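You operate a simulated robot arm through the tools that you are given. There is no shell and no other tool.

You are at the controls of a simulated robot arm. One attempt, no reset.

TASK
Brush the swarf into the swarf tray and wipe up the oil stain.
Fine: both lie on the cleaning bench; yellow brush and cream handled pad go back. Set down upright: yellow brush, cream handled pad. What is to be rubbed or washed off counts as gone when no trace of it is left.

It is judged by the outcome, as a careful person would: the job done as asked, and still so three seconds after it is handed in. It fails if anything else is knocked over, pushed out of place, dropped, spilled or broken.

THE ROBOT
A 7-joint arm with a two-finger parallel gripper, fixed in place. Base frame: the origin is at the foot of the arm, x ahead of it, y to its left, z up; the work surface is at about z = 0.849. Readings come in m, degrees, newtons and seconds.
With the tool pointing down near the work surface it reaches from about 0.38 to 0.88 m from the base axis. Its first joint turns from -166.0 to 166.0 degrees. Payload 3.43 kg.
The TCP is the grasp point between the finger pads, 0.034 m short of the fingertips. In the tool frame z runs along the fingers and y along their closing line. Largest opening 0.128 m; finger width 0.024, thickness 0.012; the body of the gripper, 0.048 by 0.13 m, starts 0.096 m behind the TCP.
Orientation is told as [roll, pitch, yaw] about the base's x, y, z axes, in that order, counted from this pose: with the fingers straight down and closing along the base's y, the tool's x points along the base's -x, its y along +y and its z along -z.

THE INTERFACE
- The arm moves only by the tool nudge_tool. Its argument "targets" is a list that holds one entry, the list of rows, each a list of 6 numbers: the shift along the tool's x, y, z in m, then the turn, a rotation vector about the tool's x, y, z in degrees. In form: [[[tx, ty, tz, ax, ay, az], ...]]. A call has 1 to 20 rows; each row shifts and turns the commanded pose from where the row before left it, along the tool's axes as they then stand. "fingers" is the gripper command, from -1 (fully open) to 1 (shut), values between in proportion, set as the call begins (left out, the last holds). A row lasts 0.2 s, in which the tool goes at most 0.05 m and 8.6 degrees; a call with a longer step from one row to the next is refused whole, and so is a gripper value outside its range. A pose out of reach is approached as far as the arm can. The call stops where the force on the tool passes 40 N (or 10 N more than at its start, if that is more) or the arm is blocked; 0.2 s more then pass. The fingers move at their own pace (about 0.153 m/s each) and stop on an object; they squeeze with about 40 N. The grip force told is the motor's: it shows also when the fingers shut on nothing. Time passes only in rows, and 0.2 s behind the last, so rows that do not move let the fingers close. The reply holds the time, the measured pose of the TCP, the force on the tool along the base axes, the opening and the grip force, in the units named above and with some noise, with the torque about the TCP (base axes, N m) and any sound that the robot's microphone picked up.
- Cameras (640 x 400 px; columns grow to the right, rows downward): "scene" is fixed at [0.218, -0.5024, 1.6548]; the picture's right is [0.81, -0.59, 0.00], its down [-0.37, -0.51, -0.77] and it looks along [0.46, 0.63, -0.63] (base axes); focal length 308 px, centre (320, 200). "wrist" rides on the gripper at [0.076, -0.011, -0.16] in the tool frame; the picture's right is [0.15, 0.99, 0.00], its down [-0.88, 0.13, -0.46] and it looks along [-0.45, 0.07, 0.89] (tool axes); focal length 234 px, centre (320, 200). There is no depth. A picture from a camera that has moved, and an enlarged one, comes with that camera's place and axes in the base frame and with its lens.
- get_image(camera): a new picture of that camera. It takes no simulated time.
- inspect(camera, box): a new picture of the part [left, top, right, bottom] of that camera's present view, enlarged. It takes no simulated time.
- hand_in(): hands the job in; it is judged then, once.

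Places have to be worked out from the pictures, the camera data and where the tool is seen. Open the gripper and draw the arm clear of the work before you hand the job in, unless the task says otherwise.

The tools are called after ">>>" as a command line: name --argument value ..., lists and objects as JSON in quotes. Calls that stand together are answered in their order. nudge_tool: Moves the arm, as the interface text tells. Its arguments: {"type":"object","properties":{"targets":{"type":"array","items":{"type":"array","items":{"type":"array","items":{"type":"number"}}}},"fingers":{"type":"number"}},"required":["targets"]} The other tools are called the same way: get_image (camera) takes a picture; inspect (camera, box) takes an enlarged picture of a part of a camera's view; hand_in () hands the job in.

At the start:

```text
time_s: 0.0
position: [0.4532, 0.3251, 1.3073]
tool_rot: [0.0, 0.0, -0.2]
ft_force: [0.4, 0.3, 0.0]
torque: [0.0, -0.02, 0.0]
gripper_width: 0.1279
finger_force: 0.0
```

scene: 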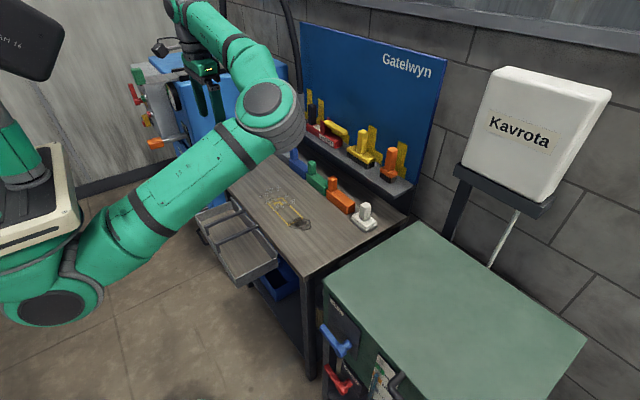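
wrist: 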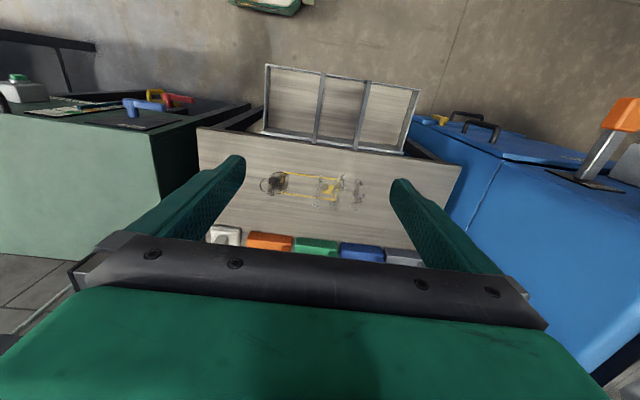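

I start by looking closer at the bench, the shelf and the tray in both cameras.

>>> inspect --camera "scene" --box '[180, 80, 440, 300]'

>>> inspect --camera "scene" --box '[270, 80, 430, 180]'

>>> inspect --camera "wrist" --box '[190, 60, 470, 270]'

```text
1.82 times, centred on (310, 190) of scene
camera zoom: at [0.218, -0.5024, 1.6548], right [0.81, -0.59, 0.0], down [-0.37, -0.51, -0.77], along [0.46, 0.63, -0.63], focal length 560 px, centre (338, 218)
```

zoom: 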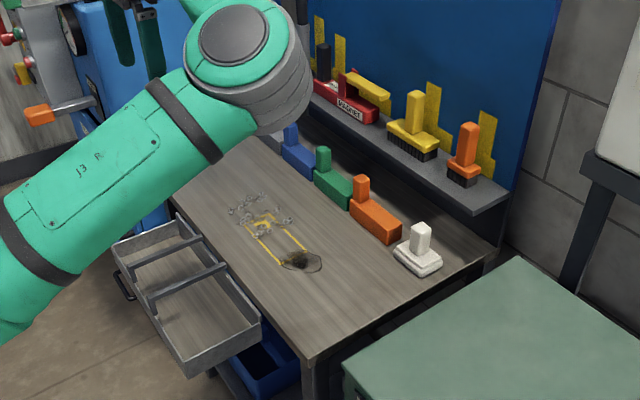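

```text
4.00 times, centred on (350, 130) of scene
camera zoom: at [0.218, -0.5024, 1.6548], right [0.81, -0.59, 0.0], down [-0.37, -0.51, -0.77], along [0.46, 0.63, -0.63], focal length 1233 px, centre (200, 480)
```

zoom: 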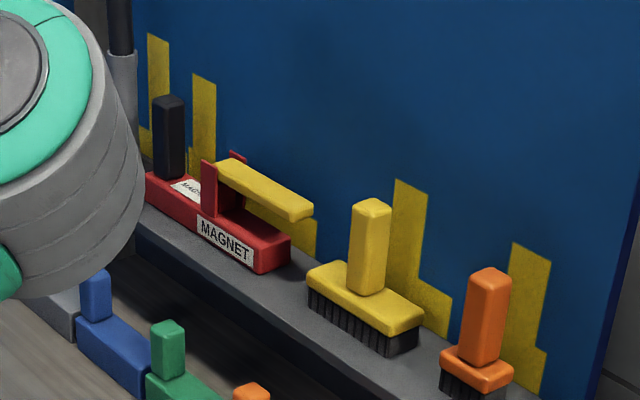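

```text
1.90 times, centred on (330, 165) of wrist
camera zoom: at [0.377, 0.3139, 1.4655], right [-0.15, 0.99, 0.0], down [0.88, 0.13, 0.46], along [0.45, 0.07, -0.89], focal length 446 px, centre (301, 267)
```

zoom: 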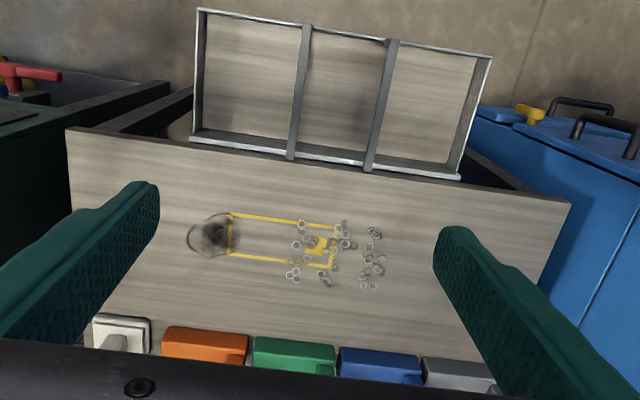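

The stain seems to be near (0.66, 0.23), the swarf around (0.66, 0.41), the bench's front edge at x≈0.535, with a three-part wooden tray in front of it. I tilt the tool so the wrist camera can see the shelf and its tools.

>>> nudge_tool --targets '[[[0, 0, 0, 0, -8, 0], [0, 0, 0, 0, -8, 0], [0, 0, 0, 0, -8, 0], [0, 0, 0, 0, -8, 0], [0, 0, 0, 0, -8, 0], [0, 0, 0, 0, 0, 0]]]'

```text
time_s: 1.4
position: [0.4571, 0.3236, 1.2955]
tool_rot: [0.8, -38.0, -0.9]
ft_force: [0.8, -0.5, -0.5]
torque: [-0.05, 0.01, -0.04]
gripper_width: 0.1281
finger_force: 0.0
```

The tilt came through; now I look with both cameras.

>>> get_image --camera "wrist"

>>> get_image --camera "scene"

```text
taken
camera wrist: at [0.298, 0.311, 1.374], right [-0.11, 0.99, -0.08], down [0.42, 0.12, 0.9], along [0.9, 0.07, -0.43], focal length 234 px, centre (320, 200)
```

wrist: 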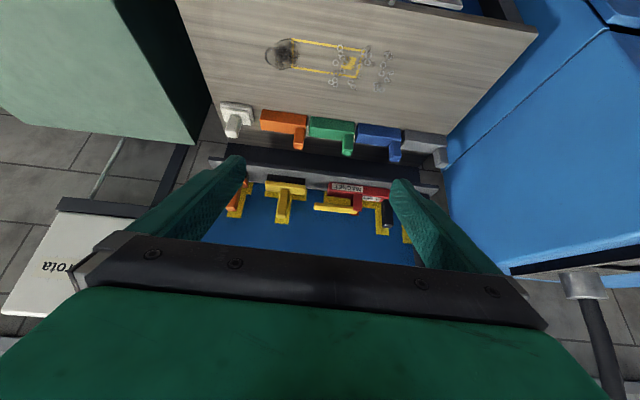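

```text
taken
```

scene: 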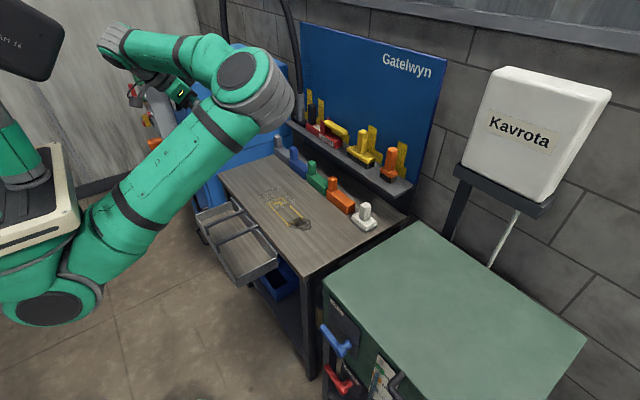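

Good view of the row and the shelf; I enlarge it for measuring.

>>> inspect --camera "wrist" --box '[200, 90, 450, 250]'

>>> inspect --camera "scene" --box '[270, 80, 430, 180]'

>>> inspect --camera "scene" --box '[180, 180, 340, 300]'

>>> inspect --camera "scene" --box '[240, 140, 400, 240]'

```text
2.50 times, centred on (325, 170) of wrist
camera zoom: at [0.298, 0.311, 1.374], right [-0.11, 0.99, -0.08], down [0.42, 0.12, 0.9], along [0.9, 0.07, -0.43], focal length 585 px, centre (308, 275)
```

zoom: 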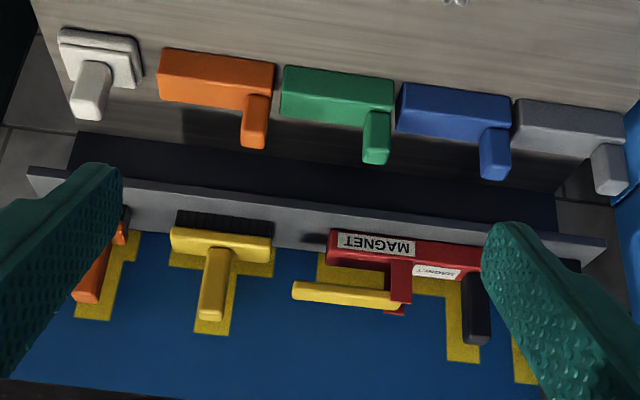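

```text
4.00 times, centred on (350, 130) of scene
camera zoom: at [0.218, -0.5024, 1.6548], right [0.81, -0.59, 0.0], down [-0.37, -0.51, -0.77], along [0.46, 0.63, -0.63], focal length 1233 px, centre (200, 480)
```

zoom: 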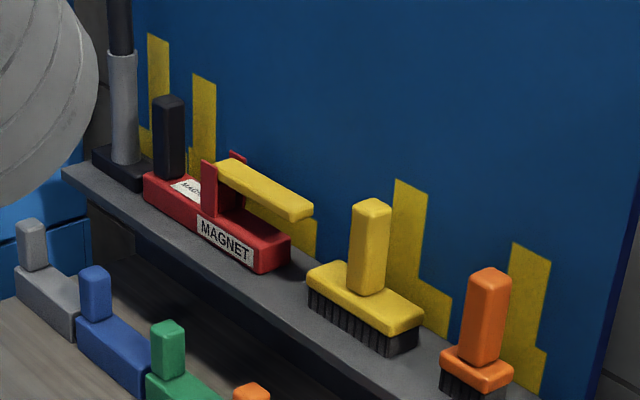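

```text
3.33 times, centred on (260, 240) of scene
camera zoom: at [0.218, -0.5024, 1.6548], right [0.81, -0.59, 0.0], down [-0.37, -0.51, -0.77], along [0.46, 0.63, -0.63], focal length 1028 px, centre (520, 67)
```

zoom: 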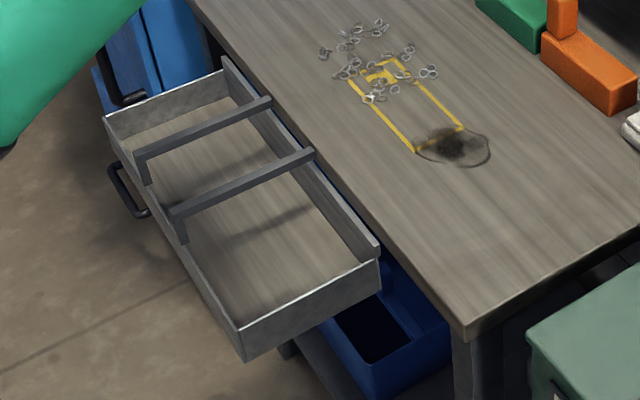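

```text
4.00 times, centred on (320, 190) of scene
camera zoom: at [0.218, -0.5024, 1.6548], right [0.81, -0.59, 0.0], down [-0.37, -0.51, -0.77], along [0.46, 0.63, -0.63], focal length 1233 px, centre (320, 240)
```

zoom: 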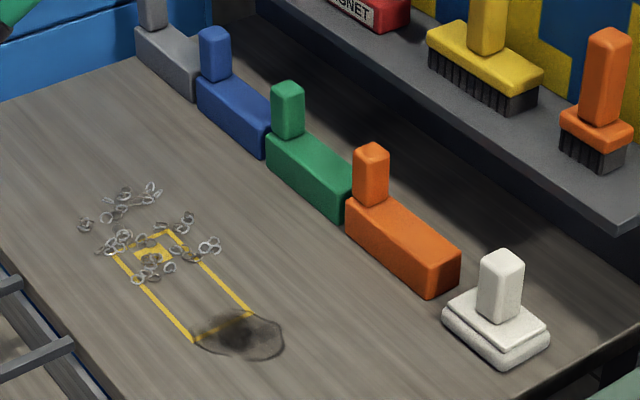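

From two views I place the shelf top near z≈1.00, the yellow brush at about (0.965, 0.25) with its handle top at z≈1.13, and the cream pad at about (0.85, 0.087). Before starting I want a straight-down view of the bench edge, the tray and the two bars over it, so I tilt back and lower the camera above it.

>>> nudge_tool --targets '[[[0, 0, 0, 0, 7.9, 0], [0, 0, 0, 0, 7.9, 0], [0, 0, 0, 0, 7.9, 0], [0, 0, 0, 0, 7.9, 0], [0, 0, 0, 0, 7.9, 0], [0, 0, 0, 0, 7.9, 0], [0, 0, 0, 0, 7.9, 0], [0, 0, 0, 0, 7.9, 0], [-0.025, 0.01, 0.0324, 0, 0, 0], [-0.025, 0.01, 0.0324, 0, 0, 0], [-0.025, 0.01, 0.0324, 0, 0, 0], [-0.025, 0.01, 0.0324, 0, 0, 0], [-0.025, 0.01, 0.0324, 0, 0, 0], [0, 0, 0, 0, 0, 0]]]'

>>> get_image --camera "wrist"

>>> get_image --camera "scene"

```text
time_s: 4.4
position: [0.5041, 0.3721, 1.1077]
tool_rot: [-0.1, 23.2, -0.1]
ft_force: [-1.0, 1.0, -0.2]
torque: [-0.02, 0.0, 0.0]
gripper_width: 0.1281
finger_force: 0.1
```

```text
taken
camera wrist: at [0.4973, 0.3618, 1.2835], right [-0.13, 0.99, 0.06], down [0.99, 0.13, 0.07], along [0.06, 0.07, -1.0], focal length 234 px, centre (320, 200)
```

wrist: 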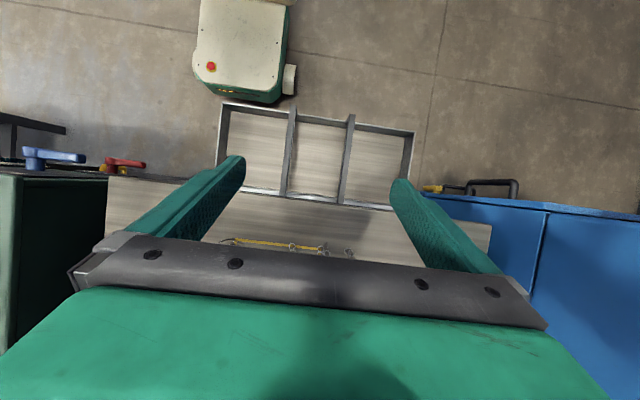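

```text
taken
```

scene: 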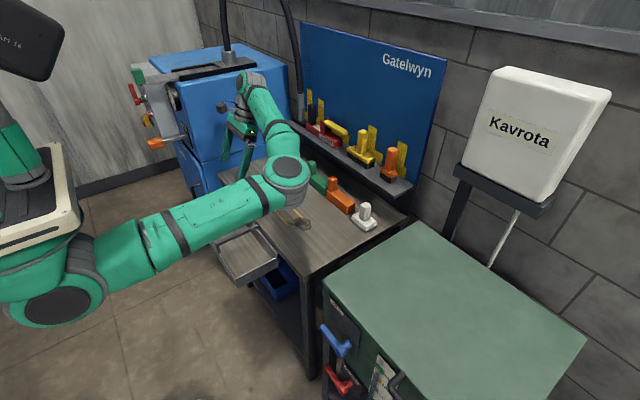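

Looking straight down now; I enlarge the tray area.

>>> inspect --camera "wrist" --box '[200, 90, 440, 240]'

>>> inspect --camera "wrist" --box '[215, 160, 335, 235]'

>>> inspect --camera "wrist" --box '[290, 170, 410, 245]'

```text
2.67 times, centred on (320, 165) of wrist
camera zoom: at [0.4973, 0.3618, 1.2835], right [-0.13, 0.99, 0.06], down [0.99, 0.13, 0.07], along [0.06, 0.07, -1.0], focal length 624 px, centre (320, 293)
```

zoom: 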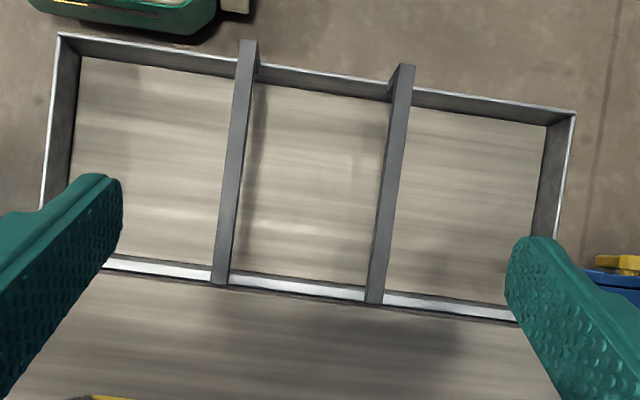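

```text
5.33 times, centred on (275, 198) of wrist
camera zoom: at [0.4973, 0.3618, 1.2835], right [-0.13, 0.99, 0.06], down [0.99, 0.13, 0.07], along [0.06, 0.07, -1.0], focal length 1249 px, centre (560, 213)
```

zoom: 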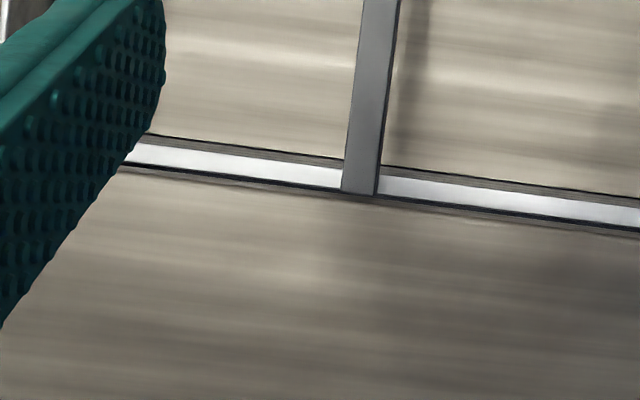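

```text
5.33 times, centred on (350, 208) of wrist
camera zoom: at [0.4973, 0.3618, 1.2835], right [-0.13, 0.99, 0.06], down [0.99, 0.13, 0.07], along [0.06, 0.07, -1.0], focal length 1249 px, centre (160, 160)
```

zoom: 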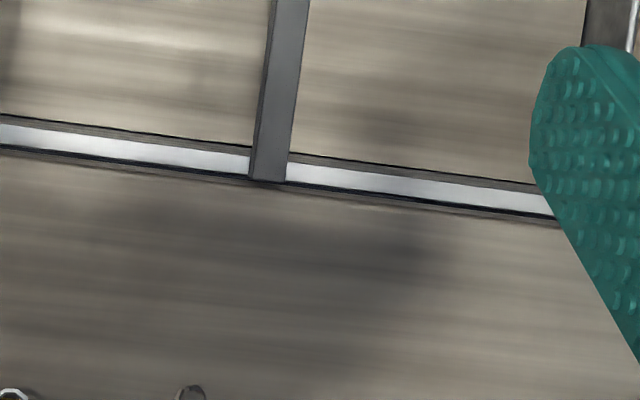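

The tray sits close against the bench edge, with two bars of about 12 mm at y≈0.325 and y≈0.435. I check the gap and height at the edge in the scene camera.

>>> inspect --camera "scene" --box '[200, 215, 300, 285]'

>>> inspect --camera "scene" --box '[250, 200, 320, 245]'

```text
5.71 times, centred on (250, 250) of scene
camera zoom: at [0.218, -0.5024, 1.6548], right [0.81, -0.59, 0.0], down [-0.37, -0.51, -0.77], along [0.46, 0.63, -0.63], focal length 1762 px, centre (720, -86)
```

zoom: 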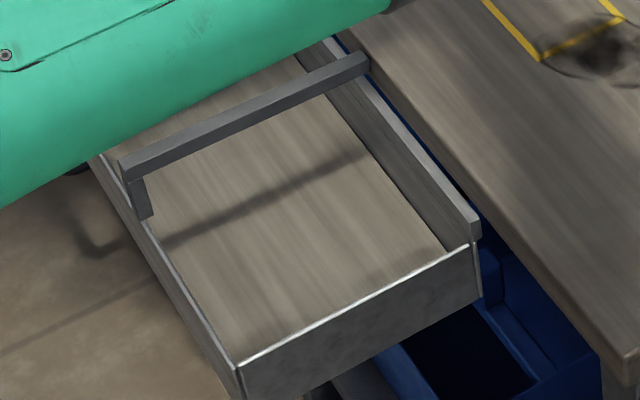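

```text
8.89 times, centred on (285, 222) of scene
camera zoom: at [0.218, -0.5024, 1.6548], right [0.81, -0.59, 0.0], down [-0.37, -0.51, -0.77], along [0.46, 0.63, -0.63], focal length 2740 px, centre (631, 0)
```

zoom: 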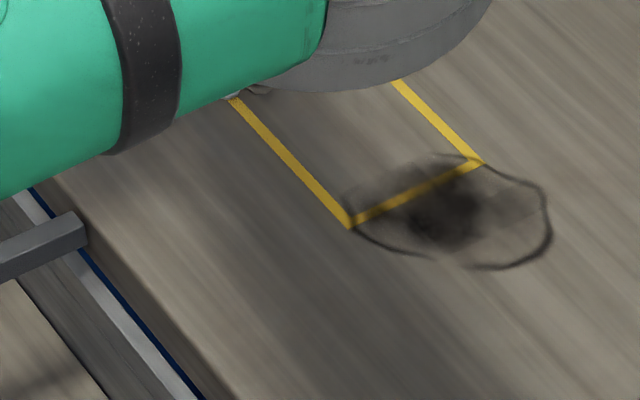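

The tray's rear rim lies below the bench top with only a few millimetres of gap, and the bars reach the bench edge about flush with its top. Next I tilt the tool forward 40° and move toward the shelf for a close look at the yellow brush, with the fingers half open.

>>> nudge_tool --targets '[[[0, 0, 0, 0, -7.9, 0], [0, 0, 0, 0, -7.9, 0], [0, 0, 0, 0, -7.9, 0], [0, 0, 0, 0, -7.9, 0], [0, 0, 0, 0, -7.9, 0], [0, 0, 0, 0, -7.9, 0], [0, 0, 0, 0, -7.9, 0], [0, 0, 0, 0, -7.9, 0], [-0.0317, -0.01525, 0.01975, 0, 0, 0], [-0.0317, -0.01525, 0.01975, 0, 0, 0], [-0.0317, -0.01525, 0.01975, 0, 0, 0], [-0.0317, -0.01525, 0.01975, 0, 0, 0], [-0.0317, -0.01525, 0.01975, 0, 0, 0], [-0.0317, -0.01525, 0.01975, 0, 0, 0], [-0.0317, -0.01525, 0.01975, 0, 0, 0], [-0.0317, -0.01525, 0.01975, 0, 0, 0], [0, 0, 0, 0, 0, 0], [0, 0, 0, 0, 0, 0]]]' --fingers 0

>>> get_image --camera "wrist"

>>> get_image --camera "scene"

```text
time_s: 8.2
position: [0.8013, 0.2579, 1.1501]
tool_rot: [0.0, -40.0, 0.0]
ft_force: [-0.6, 0.1, 0.2]
torque: [0.01, -0.01, 0.01]
gripper_width: 0.0641
finger_force: 0.0
```

```text
taken
camera wrist: at [0.6406, 0.2446, 1.2237], right [-0.11, 0.99, -0.09], down [0.38, 0.13, 0.91], along [0.92, 0.07, -0.39], focal length 234 px, centre (320, 200)
```

wrist: 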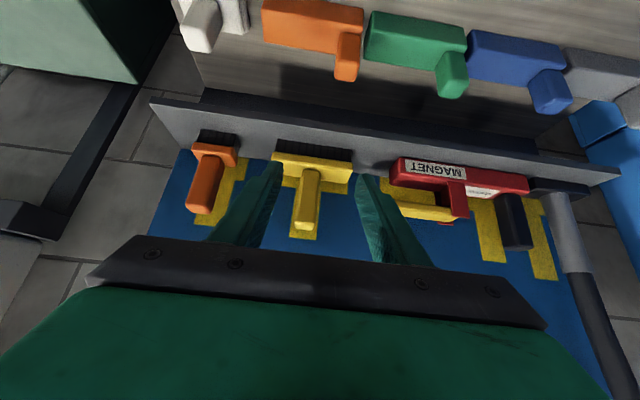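

```text
taken
```

scene: 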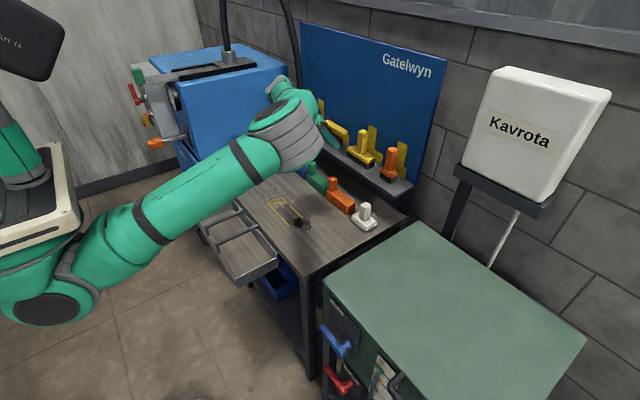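

The arm reached (0.801, 0.258, 1.150) and the brush lies straight ahead between the fingers; I enlarge for exact numbers.

>>> inspect --camera "wrist" --box '[170, 100, 490, 250]'

>>> inspect --camera "wrist" --box '[240, 130, 400, 240]'

>>> inspect --camera "scene" --box '[300, 90, 420, 190]'

```text
2.00 times, centred on (330, 175) of wrist
camera zoom: at [0.6406, 0.2446, 1.2237], right [-0.11, 0.99, -0.09], down [0.38, 0.13, 0.91], along [0.92, 0.07, -0.39], focal length 468 px, centre (300, 250)
```

zoom: 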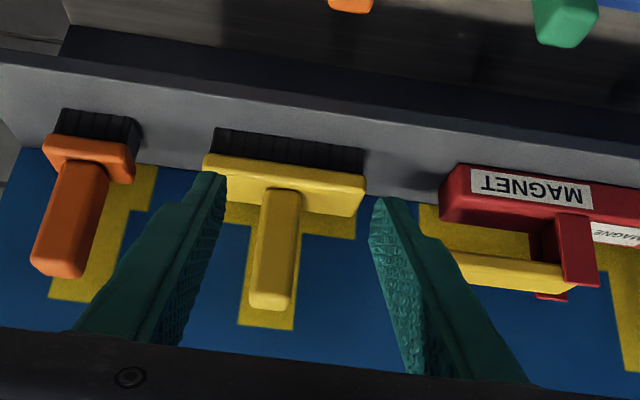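

```text
3.64 times, centred on (320, 185) of wrist
camera zoom: at [0.6406, 0.2446, 1.2237], right [-0.11, 0.99, -0.09], down [0.38, 0.13, 0.91], along [0.92, 0.07, -0.39], focal length 852 px, centre (320, 254)
```

zoom: 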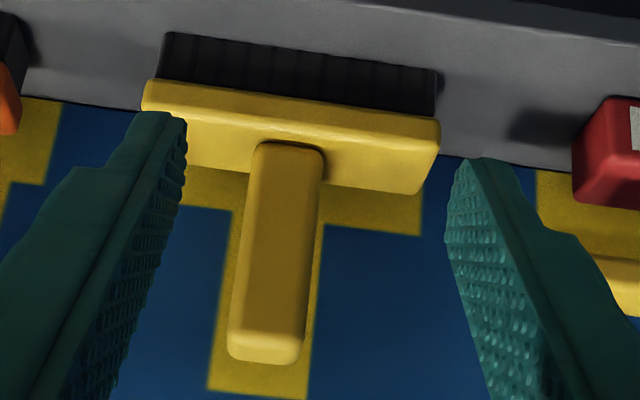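

```text
4.00 times, centred on (360, 140) of scene
camera zoom: at [0.218, -0.5024, 1.6548], right [0.81, -0.59, 0.0], down [-0.37, -0.51, -0.77], along [0.46, 0.63, -0.63], focal length 1233 px, centre (160, 440)
```

zoom: 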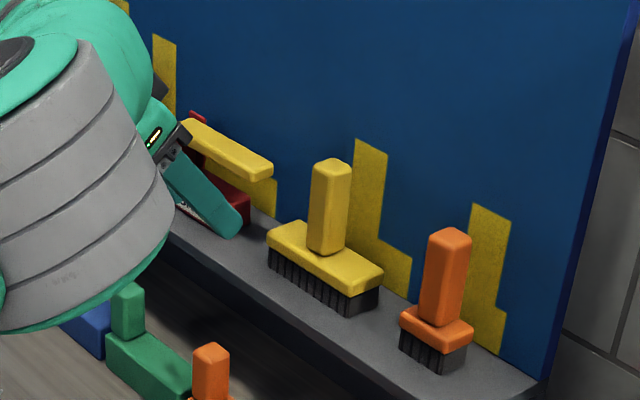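

I place the brush handle centre at (0.962, 0.251), about 28 mm wide, top z≈1.127, block top z≈1.046; the backboard is at x≈1.01. I move to a pre-grasp point 0.095 m short along the tool axis and look again.

>>> nudge_tool --targets '[[[-0.0212, -0.0012, 0.0129, 0, 0, 0], [-0.0212, -0.0012, 0.0129, 0, 0, 0], [-0.0212, -0.0013, 0.0129, 0, 0, 0], [-0.0212, -0.0013, 0.0129, 0, 0, 0], [0, 0, 0, 0, 0, 0], [0, 0, 0, 0, 0, 0]]]'

>>> inspect --camera "wrist" --box '[220, 100, 420, 240]'

>>> inspect --camera "scene" --box '[300, 90, 420, 190]'

```text
time_s: 9.6
position: [0.8969, 0.2486, 1.1634]
tool_rot: [0.0, -40.0, -0.1]
ft_force: [0.5, -0.2, -0.5]
torque: [0.0, 0.01, 0.04]
gripper_width: 0.0642
finger_force: 0.1
```

```text
2.86 times, centred on (320, 170) of wrist
camera zoom: at [0.7362, 0.238, 1.2369], right [-0.11, 0.99, -0.09], down [0.38, 0.13, 0.91], along [0.92, 0.07, -0.39], focal length 669 px, centre (320, 286)
```

zoom: 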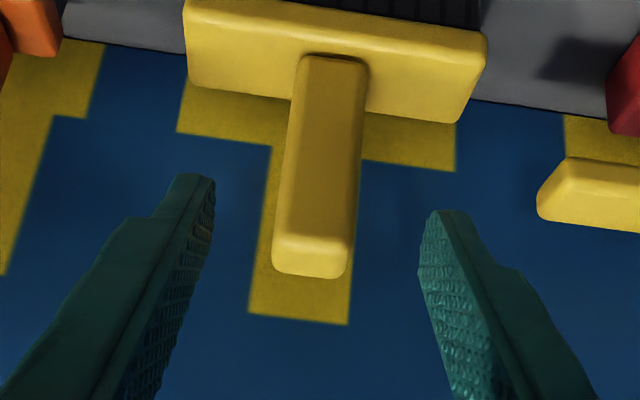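

```text
4.00 times, centred on (360, 140) of scene
camera zoom: at [0.218, -0.5024, 1.6548], right [0.81, -0.59, 0.0], down [-0.37, -0.51, -0.77], along [0.46, 0.63, -0.63], focal length 1233 px, centre (160, 440)
```

zoom: 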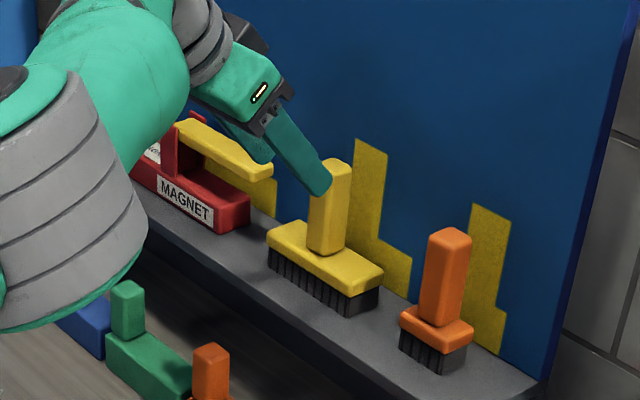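

The handle sits centred between the open fingers: centre (0.965, 0.250). I advance along the tool axis to a TCP of about (0.963, 0.250, 1.094).

>>> nudge_tool --targets '[[[-0.0016, 0.0003, 0.0238, 0, 0, 0], [-0.0016, 0.0003, 0.0238, 0, 0, 0], [-0.0015, 0.0003, 0.0238, 0, 0, 0], [-0.0015, 0.0003, 0.0239, 0, 0, 0], [0, 0, 0, 0, 0, 0], [0, 0, 0, 0, 0, 0]]]'

>>> inspect --camera "wrist" --box '[220, 60, 420, 240]'

>>> inspect --camera "scene" --box '[300, 90, 420, 190]'

```text
time_s: 11.0
position: [0.9627, 0.2501, 1.0939]
tool_rot: [0.0, -39.9, -0.1]
ft_force: [0.3, -0.4, 1.2]
torque: [0.02, 0.02, 0.0]
gripper_width: 0.0639
finger_force: 0.1
```

```text
2.22 times, centred on (320, 150) of wrist
camera zoom: at [0.8022, 0.2389, 1.1682], right [-0.11, 0.99, -0.09], down [0.38, 0.13, 0.91], along [0.92, 0.07, -0.39], focal length 520 px, centre (320, 311)
```

zoom: 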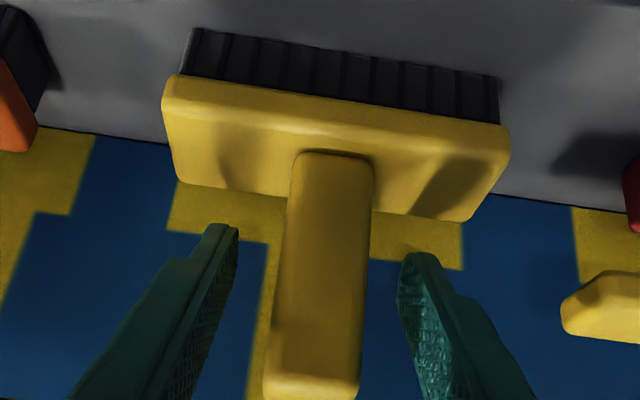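

```text
4.00 times, centred on (360, 140) of scene
camera zoom: at [0.218, -0.5024, 1.6548], right [0.81, -0.59, 0.0], down [-0.37, -0.51, -0.77], along [0.46, 0.63, -0.63], focal length 1233 px, centre (160, 440)
```

zoom: 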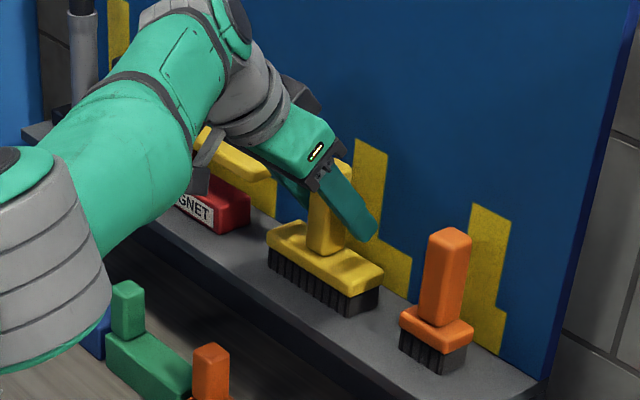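

The fingers straddle the handle with clearance above the block. I close the gripper.

>>> nudge_tool --targets '[[[0, 0, 0, 0, 0, 0], [0, 0, 0, 0, 0, 0], [0, 0, 0, 0, 0, 0], [0, 0, 0, 0, 0, 0]]]' --fingers 1

```text
time_s: 12.0
position: [0.9621, 0.2509, 1.095]
tool_rot: [0.0, -40.0, -0.1]
ft_force: [-0.5, 0.6, -0.1]
torque: [-0.02, -0.02, 0.0]
gripper_width: 0.0298
finger_force: 39.3
```

Gripped at 29.8 mm with 39 N. I lift the brush straight up about 6 cm.

>>> nudge_tool --targets '[[[-0.0064, 0, -0.0077, 0, 0, 0], [-0.0129, 0, -0.0153, 0, 0, 0], [-0.0193, 0, -0.023, 0, 0, 0], [0, 0, 0, 0, 0, 0]]]'

>>> get_image --camera "wrist"

>>> inspect --camera "scene" --box '[270, 70, 430, 190]'

```text
time_s: 13.0
position: [0.9649, 0.2478, 1.1556]
tool_rot: [0.1, -39.9, -0.1]
ft_force: [-0.4, -1.4, -1.2]
torque: [0.02, -0.01, 0.03]
gripper_width: 0.0296
finger_force: 40.2
```

```text
taken
camera wrist: at [0.8045, 0.2372, 1.2282], right [-0.11, 0.99, -0.09], down [0.38, 0.13, 0.91], along [0.92, 0.07, -0.39], focal length 234 px, centre (320, 200)
```

wrist: 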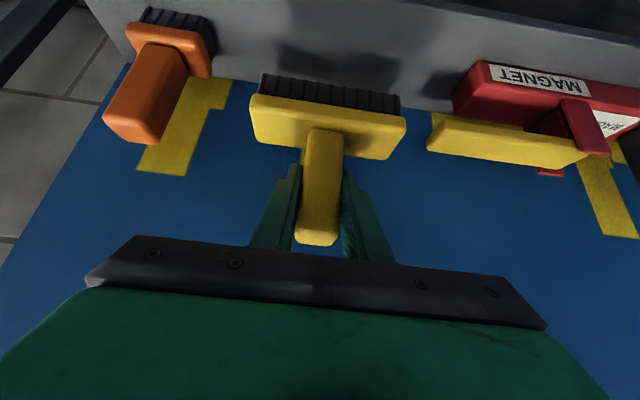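

```text
3.33 times, centred on (350, 130) of scene
camera zoom: at [0.218, -0.5024, 1.6548], right [0.81, -0.59, 0.0], down [-0.37, -0.51, -0.77], along [0.46, 0.63, -0.63], focal length 1028 px, centre (220, 433)
```

zoom: 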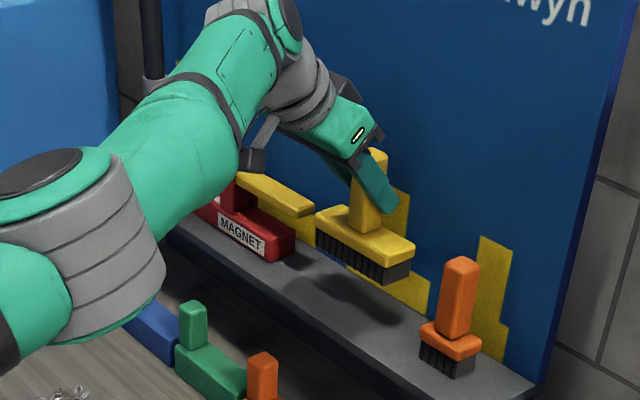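

The brush hangs upright in the grip. I back it away from the shelf and bring it above the bench on the −y side of the swarf, at about (0.665, 0.28, 1.08).

>>> nudge_tool --targets '[[[0.0316, 0, -0.0265, 0, 0, 0], [0.0316, 0, -0.0265, 0, 0, 0], [0.0316, 0, -0.0265, 0, 0, 0], [0.0316, 0, -0.0265, 0, 0, 0], [0.0379, 0.0075, -0.0073, 0, 0, 0], [0.0379, 0.0075, -0.0073, 0, 0, 0], [0.0379, 0.0075, -0.0073, 0, 0, 0], [0.0379, 0.0075, -0.0073, 0, 0, 0], [0, 0, 0, 0, 0, 0]]]'

>>> get_image --camera "wrist"

>>> get_image --camera "scene"

```text
time_s: 15.0
position: [0.6642, 0.2817, 1.0828]
tool_rot: [0.0, -40.0, -0.1]
ft_force: [-0.6, 0.2, -1.5]
torque: [-0.04, 0.02, -0.01]
gripper_width: 0.0296
finger_force: 39.9
```

```text
taken
camera wrist: at [0.5036, 0.2707, 1.1551], right [-0.11, 0.99, -0.09], down [0.38, 0.13, 0.92], along [0.92, 0.07, -0.39], focal length 234 px, centre (320, 200)
```

wrist: 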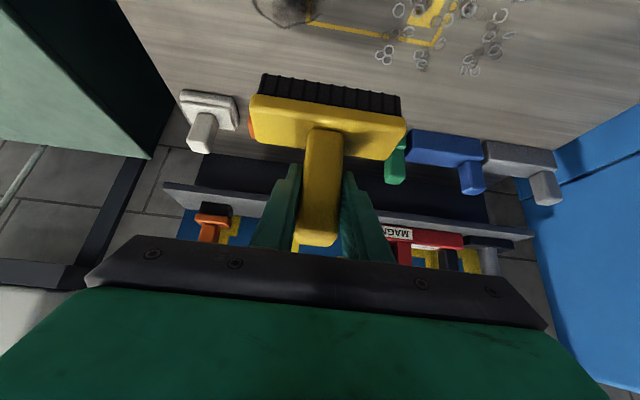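

```text
taken
```

scene: 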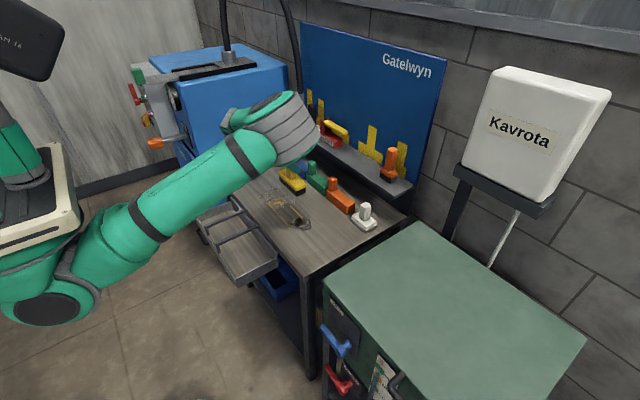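

The brush is steady. Now I turn the whole tool by +90° about the vertical so the brush's long side faces +y, to first gather the swarf beyond the bar at y≈0.43.

>>> nudge_tool --targets '[[[0, 0, 0, -5.26, 0, -6.27], [0, 0, 0, -5.26, 0, -6.27], [0, 0, 0, -5.26, 0, -6.27], [0, 0, 0, -5.26, 0, -6.27], [0, 0, 0, -5.26, 0, -6.27], [0, 0, 0, -5.26, 0, -6.27], [0, 0, 0, -5.26, 0, -6.27], [0, 0, 0, -5.26, 0, -6.27], [0, 0, 0, -5.26, 0, -6.27], [0, 0, 0, -5.26, 0, -6.27], [0, 0, 0, -5.26, 0, -6.27], [0, 0, 0, 0, 0, 0], [0, 0, 0, 0, 0, 0]]]'

>>> get_image --camera "wrist"

>>> get_image --camera "scene"

```text
time_s: 17.8
position: [0.664, 0.2799, 1.0807]
tool_rot: [0.1, -40.0, 65.4]
ft_force: [0.0, -0.3, -1.2]
torque: [-0.01, 0.0, 0.02]
gripper_width: 0.0295
finger_force: 39.9
out of reach, approached as far as the arm can: row 9, 10, 11
```

```text
taken
camera wrist: at [0.6071, 0.1289, 1.1531], right [-0.95, 0.31, -0.09], down [0.04, 0.4, 0.91], along [0.32, 0.86, -0.39], focal length 234 px, centre (320, 200)
```

wrist: 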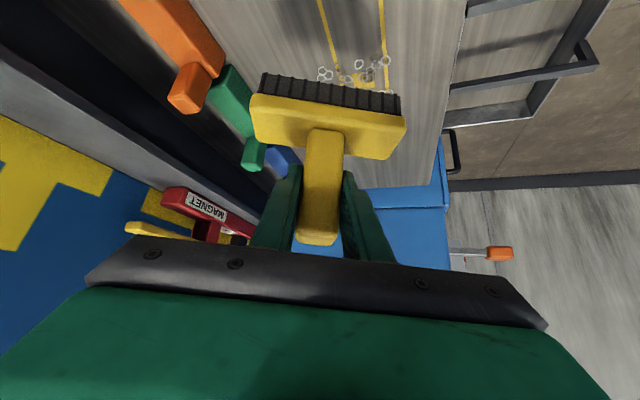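

```text
taken
```

scene: 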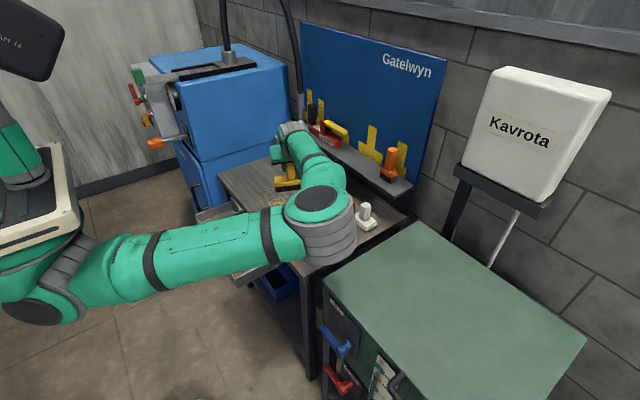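

The turn stopped at yaw 65° (joint limit), which is still enough if I push along the brush's own normal. I turn back a few degrees for margin and to learn where the commanded pose stands.

>>> nudge_tool --targets '[[[0, 0, 0, 3.47, 0, 4.14], [0, 0, 0, 0, 0, 0]]]'

```text
time_s: 18.4
position: [0.6651, 0.2786, 1.0812]
tool_rot: [0.0, -40.0, 60.0]
ft_force: [-0.7, 1.2, -0.9]
torque: [-0.01, -0.01, 0.01]
gripper_width: 0.0297
finger_force: 39.7
```

The commanded pose holds at yaw 60°. I move to a start point just short of the swarf, about (0.589, 0.341), with the bristles still ~3 cm above the bench.

>>> nudge_tool --targets '[[[0.0148, 0.02415, 0.0238, 0, 0, 0], [0.0148, 0.02415, 0.0238, 0, 0, 0], [0.0148, 0.02415, 0.0238, 0, 0, 0], [0.0148, 0.02415, 0.0238, 0, 0, 0], [0, 0, 0, 0, 0, 0], [0, 0, 0, 0, 0, 0]]]'

>>> get_image --camera "wrist"

>>> get_image --camera "scene"

```text
time_s: 19.8
position: [0.5857, 0.3423, 0.9717]
tool_rot: [0.0, -39.9, 60.0]
ft_force: [0.1, -0.3, -2.0]
torque: [-0.01, 0.01, 0.0]
gripper_width: 0.0297
finger_force: 40.3
```

```text
taken
camera wrist: at [0.5152, 0.1973, 1.0445], right [-0.91, 0.4, -0.09], down [0.08, 0.4, 0.91], along [0.4, 0.83, -0.39], focal length 234 px, centre (320, 200)
```

wrist: 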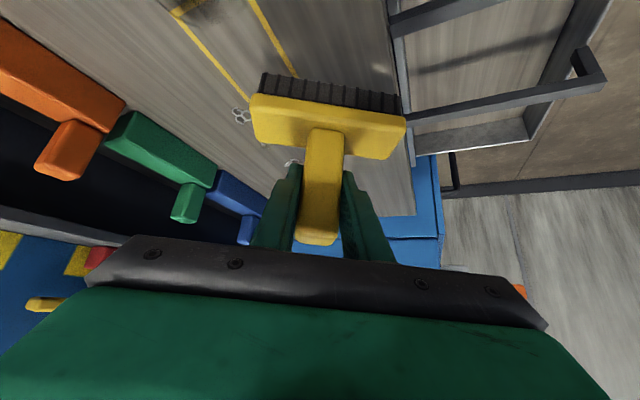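

```text
taken
```

scene: 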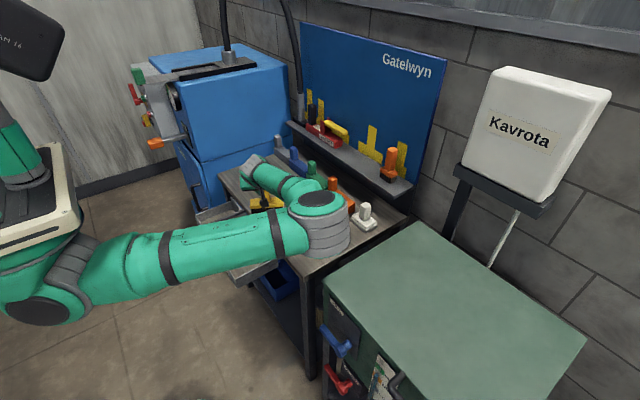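

The brush hangs over the bench edge side; I zoom in on both cameras to check its distance from the swarf before lowering.

>>> inspect --camera "scene" --box '[200, 150, 340, 250]'

>>> inspect --camera "wrist" --box '[150, 0, 450, 180]'

```text
4.00 times, centred on (270, 200) of scene
camera zoom: at [0.218, -0.5024, 1.6548], right [0.81, -0.59, 0.0], down [-0.37, -0.51, -0.77], along [0.46, 0.63, -0.63], focal length 1233 px, centre (520, 200)
```

zoom: 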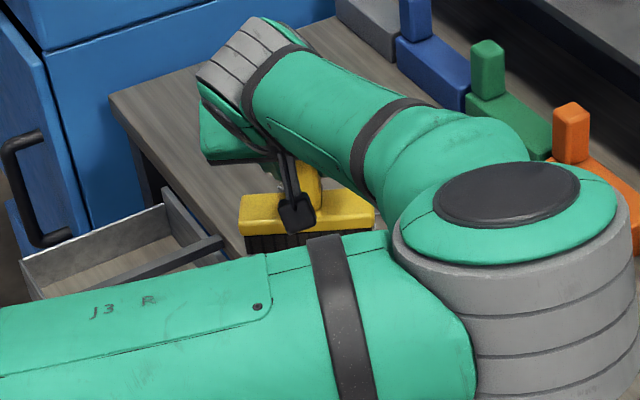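

```text
2.13 times, centred on (300, 90) of wrist
camera zoom: at [0.5152, 0.1973, 1.0445], right [-0.91, 0.4, -0.09], down [0.08, 0.4, 0.91], along [0.4, 0.83, -0.39], focal length 500 px, centre (363, 435)
```

zoom: 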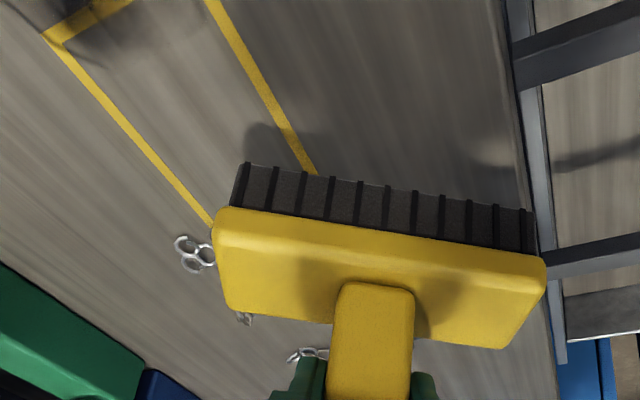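

The brush is clear of the rings. I lower it about 2.4 cm, then feel for the bench in small steps.

>>> nudge_tool --targets '[[[0.0077, 0, 0.0092, 0, 0, 0], [0.0077, 0, 0.0092, 0, 0, 0], [0, 0, 0, 0, 0, 0]]]'

```text
time_s: 20.6
position: [0.5867, 0.3411, 0.9474]
tool_rot: [0.0, -40.0, 60.1]
ft_force: [0.0, -0.8, -1.6]
torque: [0.01, -0.01, 0.0]
gripper_width: 0.0295
finger_force: 39.9
```

No contact yet at z=0.947. I go down in 2 mm steps.

>>> nudge_tool --targets '[[[0.0013, 0, 0.0015, 0, 0, 0], [0.0013, 0, 0.0015, 0, 0, 0], [0, 0, 0, 0, 0, 0]]]'

>>> inspect --camera "wrist" --box '[150, 0, 450, 180]'

```text
time_s: 21.4
position: [0.5872, 0.3426, 0.9462]
tool_rot: [-0.1, -40.2, 60.1]
ft_force: [-3.7, -3.5, 26.9]
torque: [-0.52, 0.32, 0.02]
gripper_width: 0.0296
finger_force: 39.8
```

```text
2.13 times, centred on (300, 90) of wrist
camera zoom: at [0.5167, 0.1969, 1.0179], right [-0.91, 0.4, -0.1], down [0.08, 0.39, 0.92], along [0.4, 0.83, -0.39], focal length 500 px, centre (363, 435)
```

zoom: 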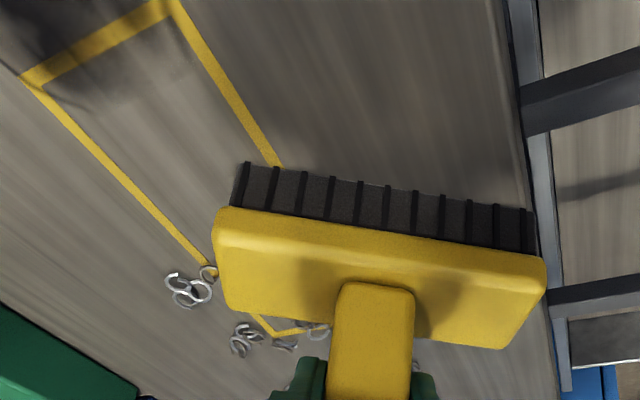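

Contact with the bench is at TCP z≈0.9465 (27 N now, a bit much). I ease up 2.5 mm and push along the brush's normal, toward (+0.5, +0.87), by about 0.14 m.

>>> nudge_tool --targets '[[[-0.0016, 0, -0.0019, 0, 0, 0], [-0.0184, 0, 0.0154, 0, 0, 0], [-0.0184, 0, 0.0154, 0, 0, 0], [-0.0184, 0, 0.0154, 0, 0, 0], [-0.0184, 0, 0.0154, 0, 0, 0], [-0.0184, 0, 0.0154, 0, 0, 0], [-0.0184, 0, 0.0154, 0, 0, 0], [0, 0, 0, 0, 0, 0]]]'

>>> get_image --camera "wrist"

>>> get_image --camera "scene"

```text
time_s: 23.2
position: [0.6609, 0.467, 0.9457]
tool_rot: [0.0, -40.1, 60.1]
ft_force: [-0.6, -2.0, 17.4]
torque: [0.21, -0.17, -0.04]
gripper_width: 0.0296
finger_force: 40.1
```

```text
taken
camera wrist: at [0.5894, 0.3215, 1.0182], right [-0.91, 0.4, -0.09], down [0.08, 0.39, 0.92], along [0.4, 0.83, -0.39], focal length 234 px, centre (320, 200)
```

wrist: 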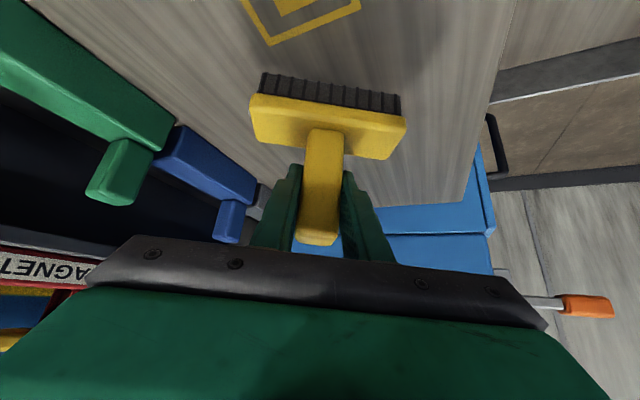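

```text
taken
```

scene: 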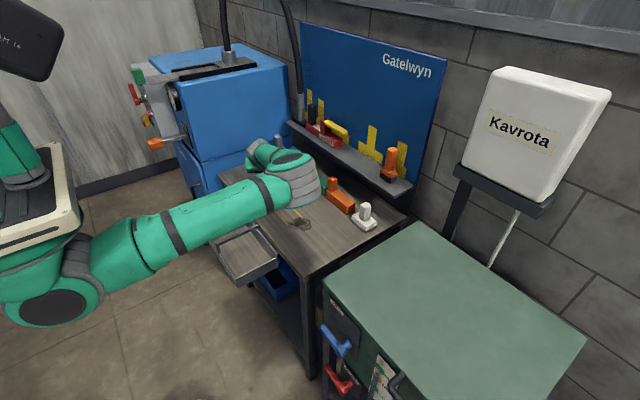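

The stroke went through; I check where the rings are now.

>>> inspect --camera "wrist" --box '[130, 0, 490, 200]'

>>> inspect --camera "scene" --box '[200, 150, 340, 250]'

```text
1.78 times, centred on (310, 100) of wrist
camera zoom: at [0.5894, 0.3215, 1.0182], right [-0.91, 0.4, -0.09], down [0.08, 0.39, 0.92], along [0.4, 0.83, -0.39], focal length 416 px, centre (338, 378)
```

zoom: 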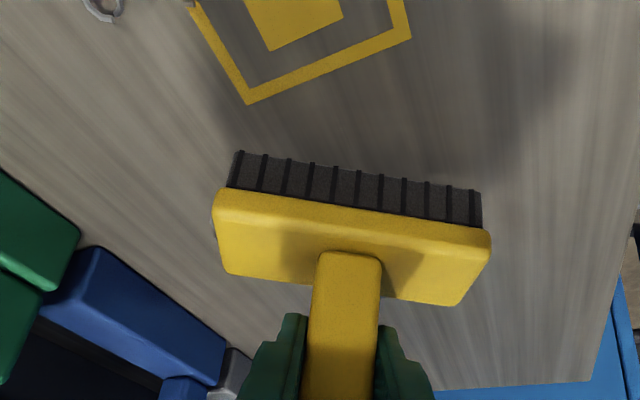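

```text
4.00 times, centred on (270, 200) of scene
camera zoom: at [0.218, -0.5024, 1.6548], right [0.81, -0.59, 0.0], down [-0.37, -0.51, -0.77], along [0.46, 0.63, -0.63], focal length 1233 px, centre (520, 200)
```

zoom: 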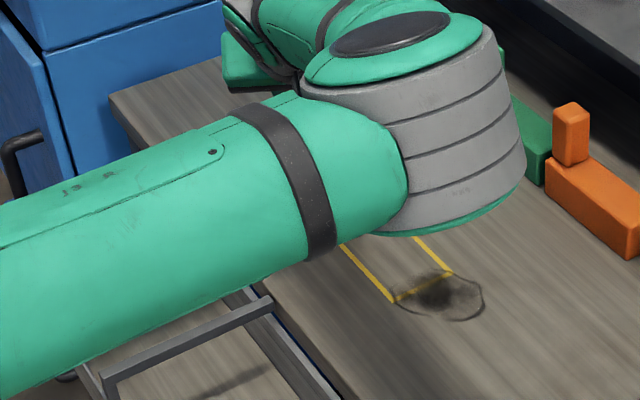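

A ring or two remain behind on the −y side, the rest must be ahead of the brush. I lift the brush, turn back to yaw 0 and look.

>>> nudge_tool --targets '[[[-0.0257, 0, -0.0306, 0, 0, 0], [-0.0257, 0, -0.0306, 0, 0, 0], [-0.0257, 0, -0.0306, 0, 0, 0], [0, 0, 0, 4.82, 0, 5.75], [0, 0, 0, 4.82, 0, 5.75], [0, 0, 0, 4.82, 0, 5.75], [0, 0, 0, 4.82, 0, 5.75], [0, 0, 0, 4.82, 0, 5.75], [0, 0, 0, 4.82, 0, 5.75], [0, 0, 0, 4.82, 0, 5.75], [0, 0, 0, 4.82, 0, 5.75], [0, 0, 0, 0, 0, 0]]]'

>>> get_image --camera "wrist"

>>> get_image --camera "scene"

```text
time_s: 25.8
position: [0.6602, 0.4652, 1.0643]
tool_rot: [0.0, -40.1, -0.1]
ft_force: [0.3, -1.3, -2.0]
torque: [-0.01, 0.02, 0.03]
gripper_width: 0.0294
finger_force: 39.5
```

```text
taken
camera wrist: at [0.4997, 0.4544, 1.1371], right [-0.11, 0.99, -0.09], down [0.38, 0.13, 0.91], along [0.92, 0.06, -0.39], focal length 234 px, centre (320, 200)
```

wrist: 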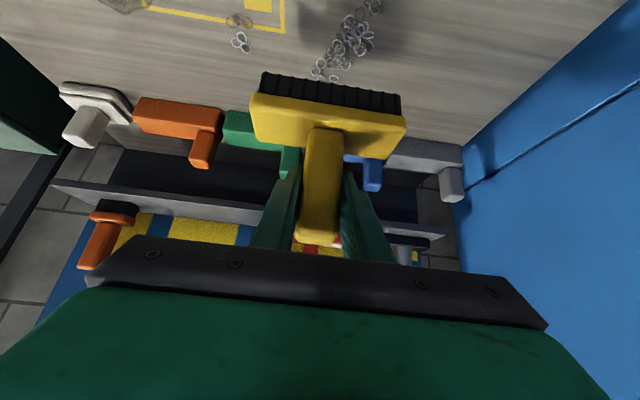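

```text
taken
```

scene: 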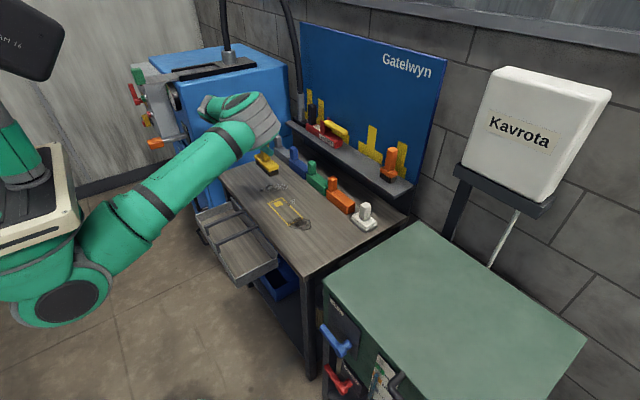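

The rings form a tidy diagonal row now, with one small group left nearer the stain. I enlarge the scene view to measure.

>>> inspect --camera "scene" --box '[220, 150, 330, 235]'

>>> inspect --camera "wrist" --box '[200, 0, 420, 110]'

```text
4.71 times, centred on (275, 192) of scene
camera zoom: at [0.218, -0.5024, 1.6548], right [0.81, -0.59, 0.0], down [-0.37, -0.51, -0.77], along [0.46, 0.63, -0.63], focal length 1451 px, centre (532, 235)
```

zoom: 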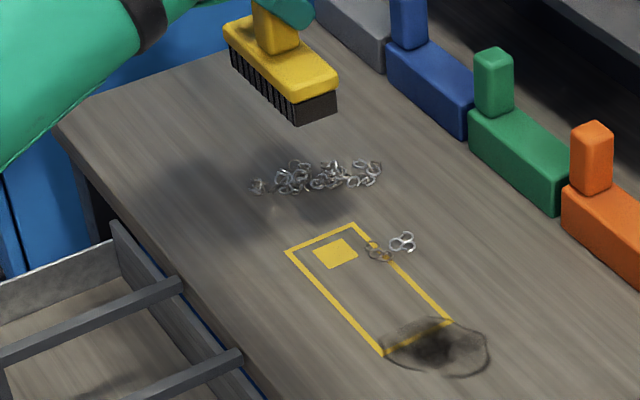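

```text
2.91 times, centred on (310, 55) of wrist
camera zoom: at [0.4997, 0.4544, 1.1371], right [-0.11, 0.99, -0.09], down [0.38, 0.13, 0.91], along [0.92, 0.06, -0.39], focal length 681 px, centre (349, 622)
```

zoom: 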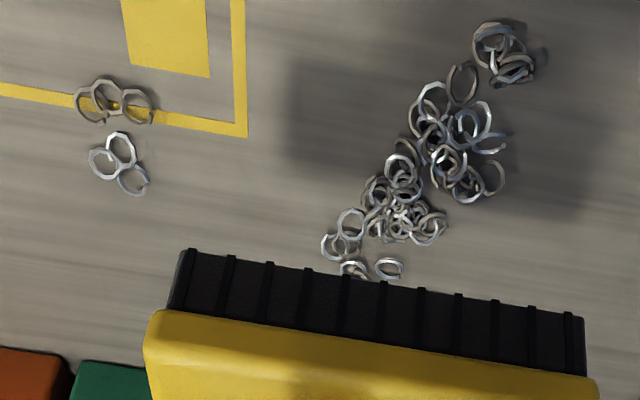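

The pile runs from (0.645, 0.515) to (0.748, 0.470); two clusters remain near (0.70, 0.37). I carry the brush over and set it down behind the pile at about (0.795, 0.502).

>>> nudge_tool --targets '[[[-0.0178, 0.00925, 0.0313, 0, 0, 0], [-0.0178, 0.00925, 0.0313, 0, 0, 0], [-0.0178, 0.00925, 0.0313, 0, 0, 0], [-0.0178, 0.00925, 0.0313, 0, 0, 0], [0.0133, 0, 0.0158, 0, 0, 0], [0.0133, 0, 0.0158, 0, 0, 0], [0.0133, 0, 0.0158, 0, 0, 0], [0, 0, 0, 0, 0, 0], [0, 0, 0, 0, 0, 0]]]'

>>> get_image --camera "wrist"

>>> inspect --camera "scene" --box '[220, 150, 330, 235]'

```text
time_s: 27.8
position: [0.7957, 0.5019, 0.9513]
tool_rot: [0.0, -39.8, -0.1]
ft_force: [0.0, 0.2, -2.4]
torque: [-0.03, -0.01, -0.01]
gripper_width: 0.0295
finger_force: 40.0
```

```text
taken
camera wrist: at [0.6341, 0.4904, 1.0245], right [-0.11, 0.99, -0.09], down [0.38, 0.13, 0.91], along [0.92, 0.07, -0.39], focal length 234 px, centre (320, 200)
```

wrist: 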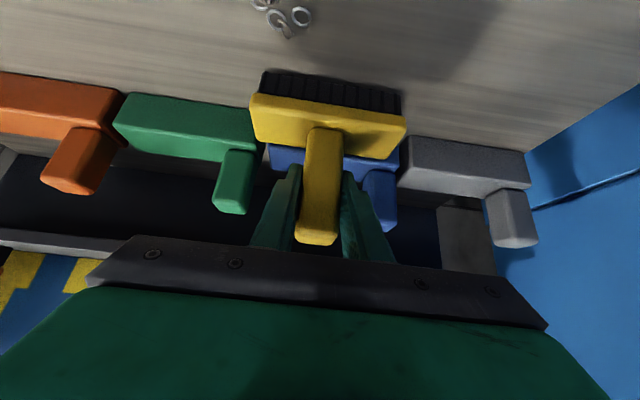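

```text
4.71 times, centred on (275, 192) of scene
camera zoom: at [0.218, -0.5024, 1.6548], right [0.81, -0.59, 0.0], down [-0.37, -0.51, -0.77], along [0.46, 0.63, -0.63], focal length 1451 px, centre (532, 235)
```

zoom: 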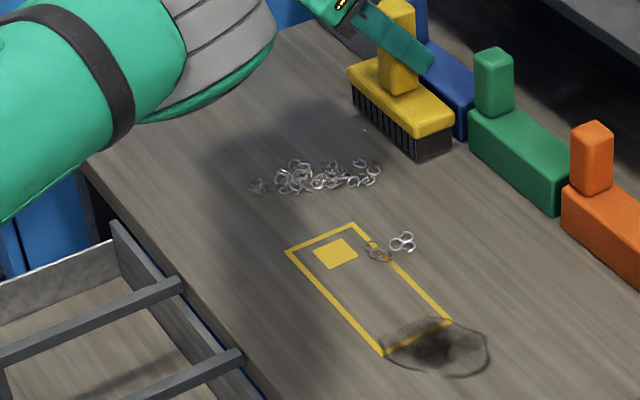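

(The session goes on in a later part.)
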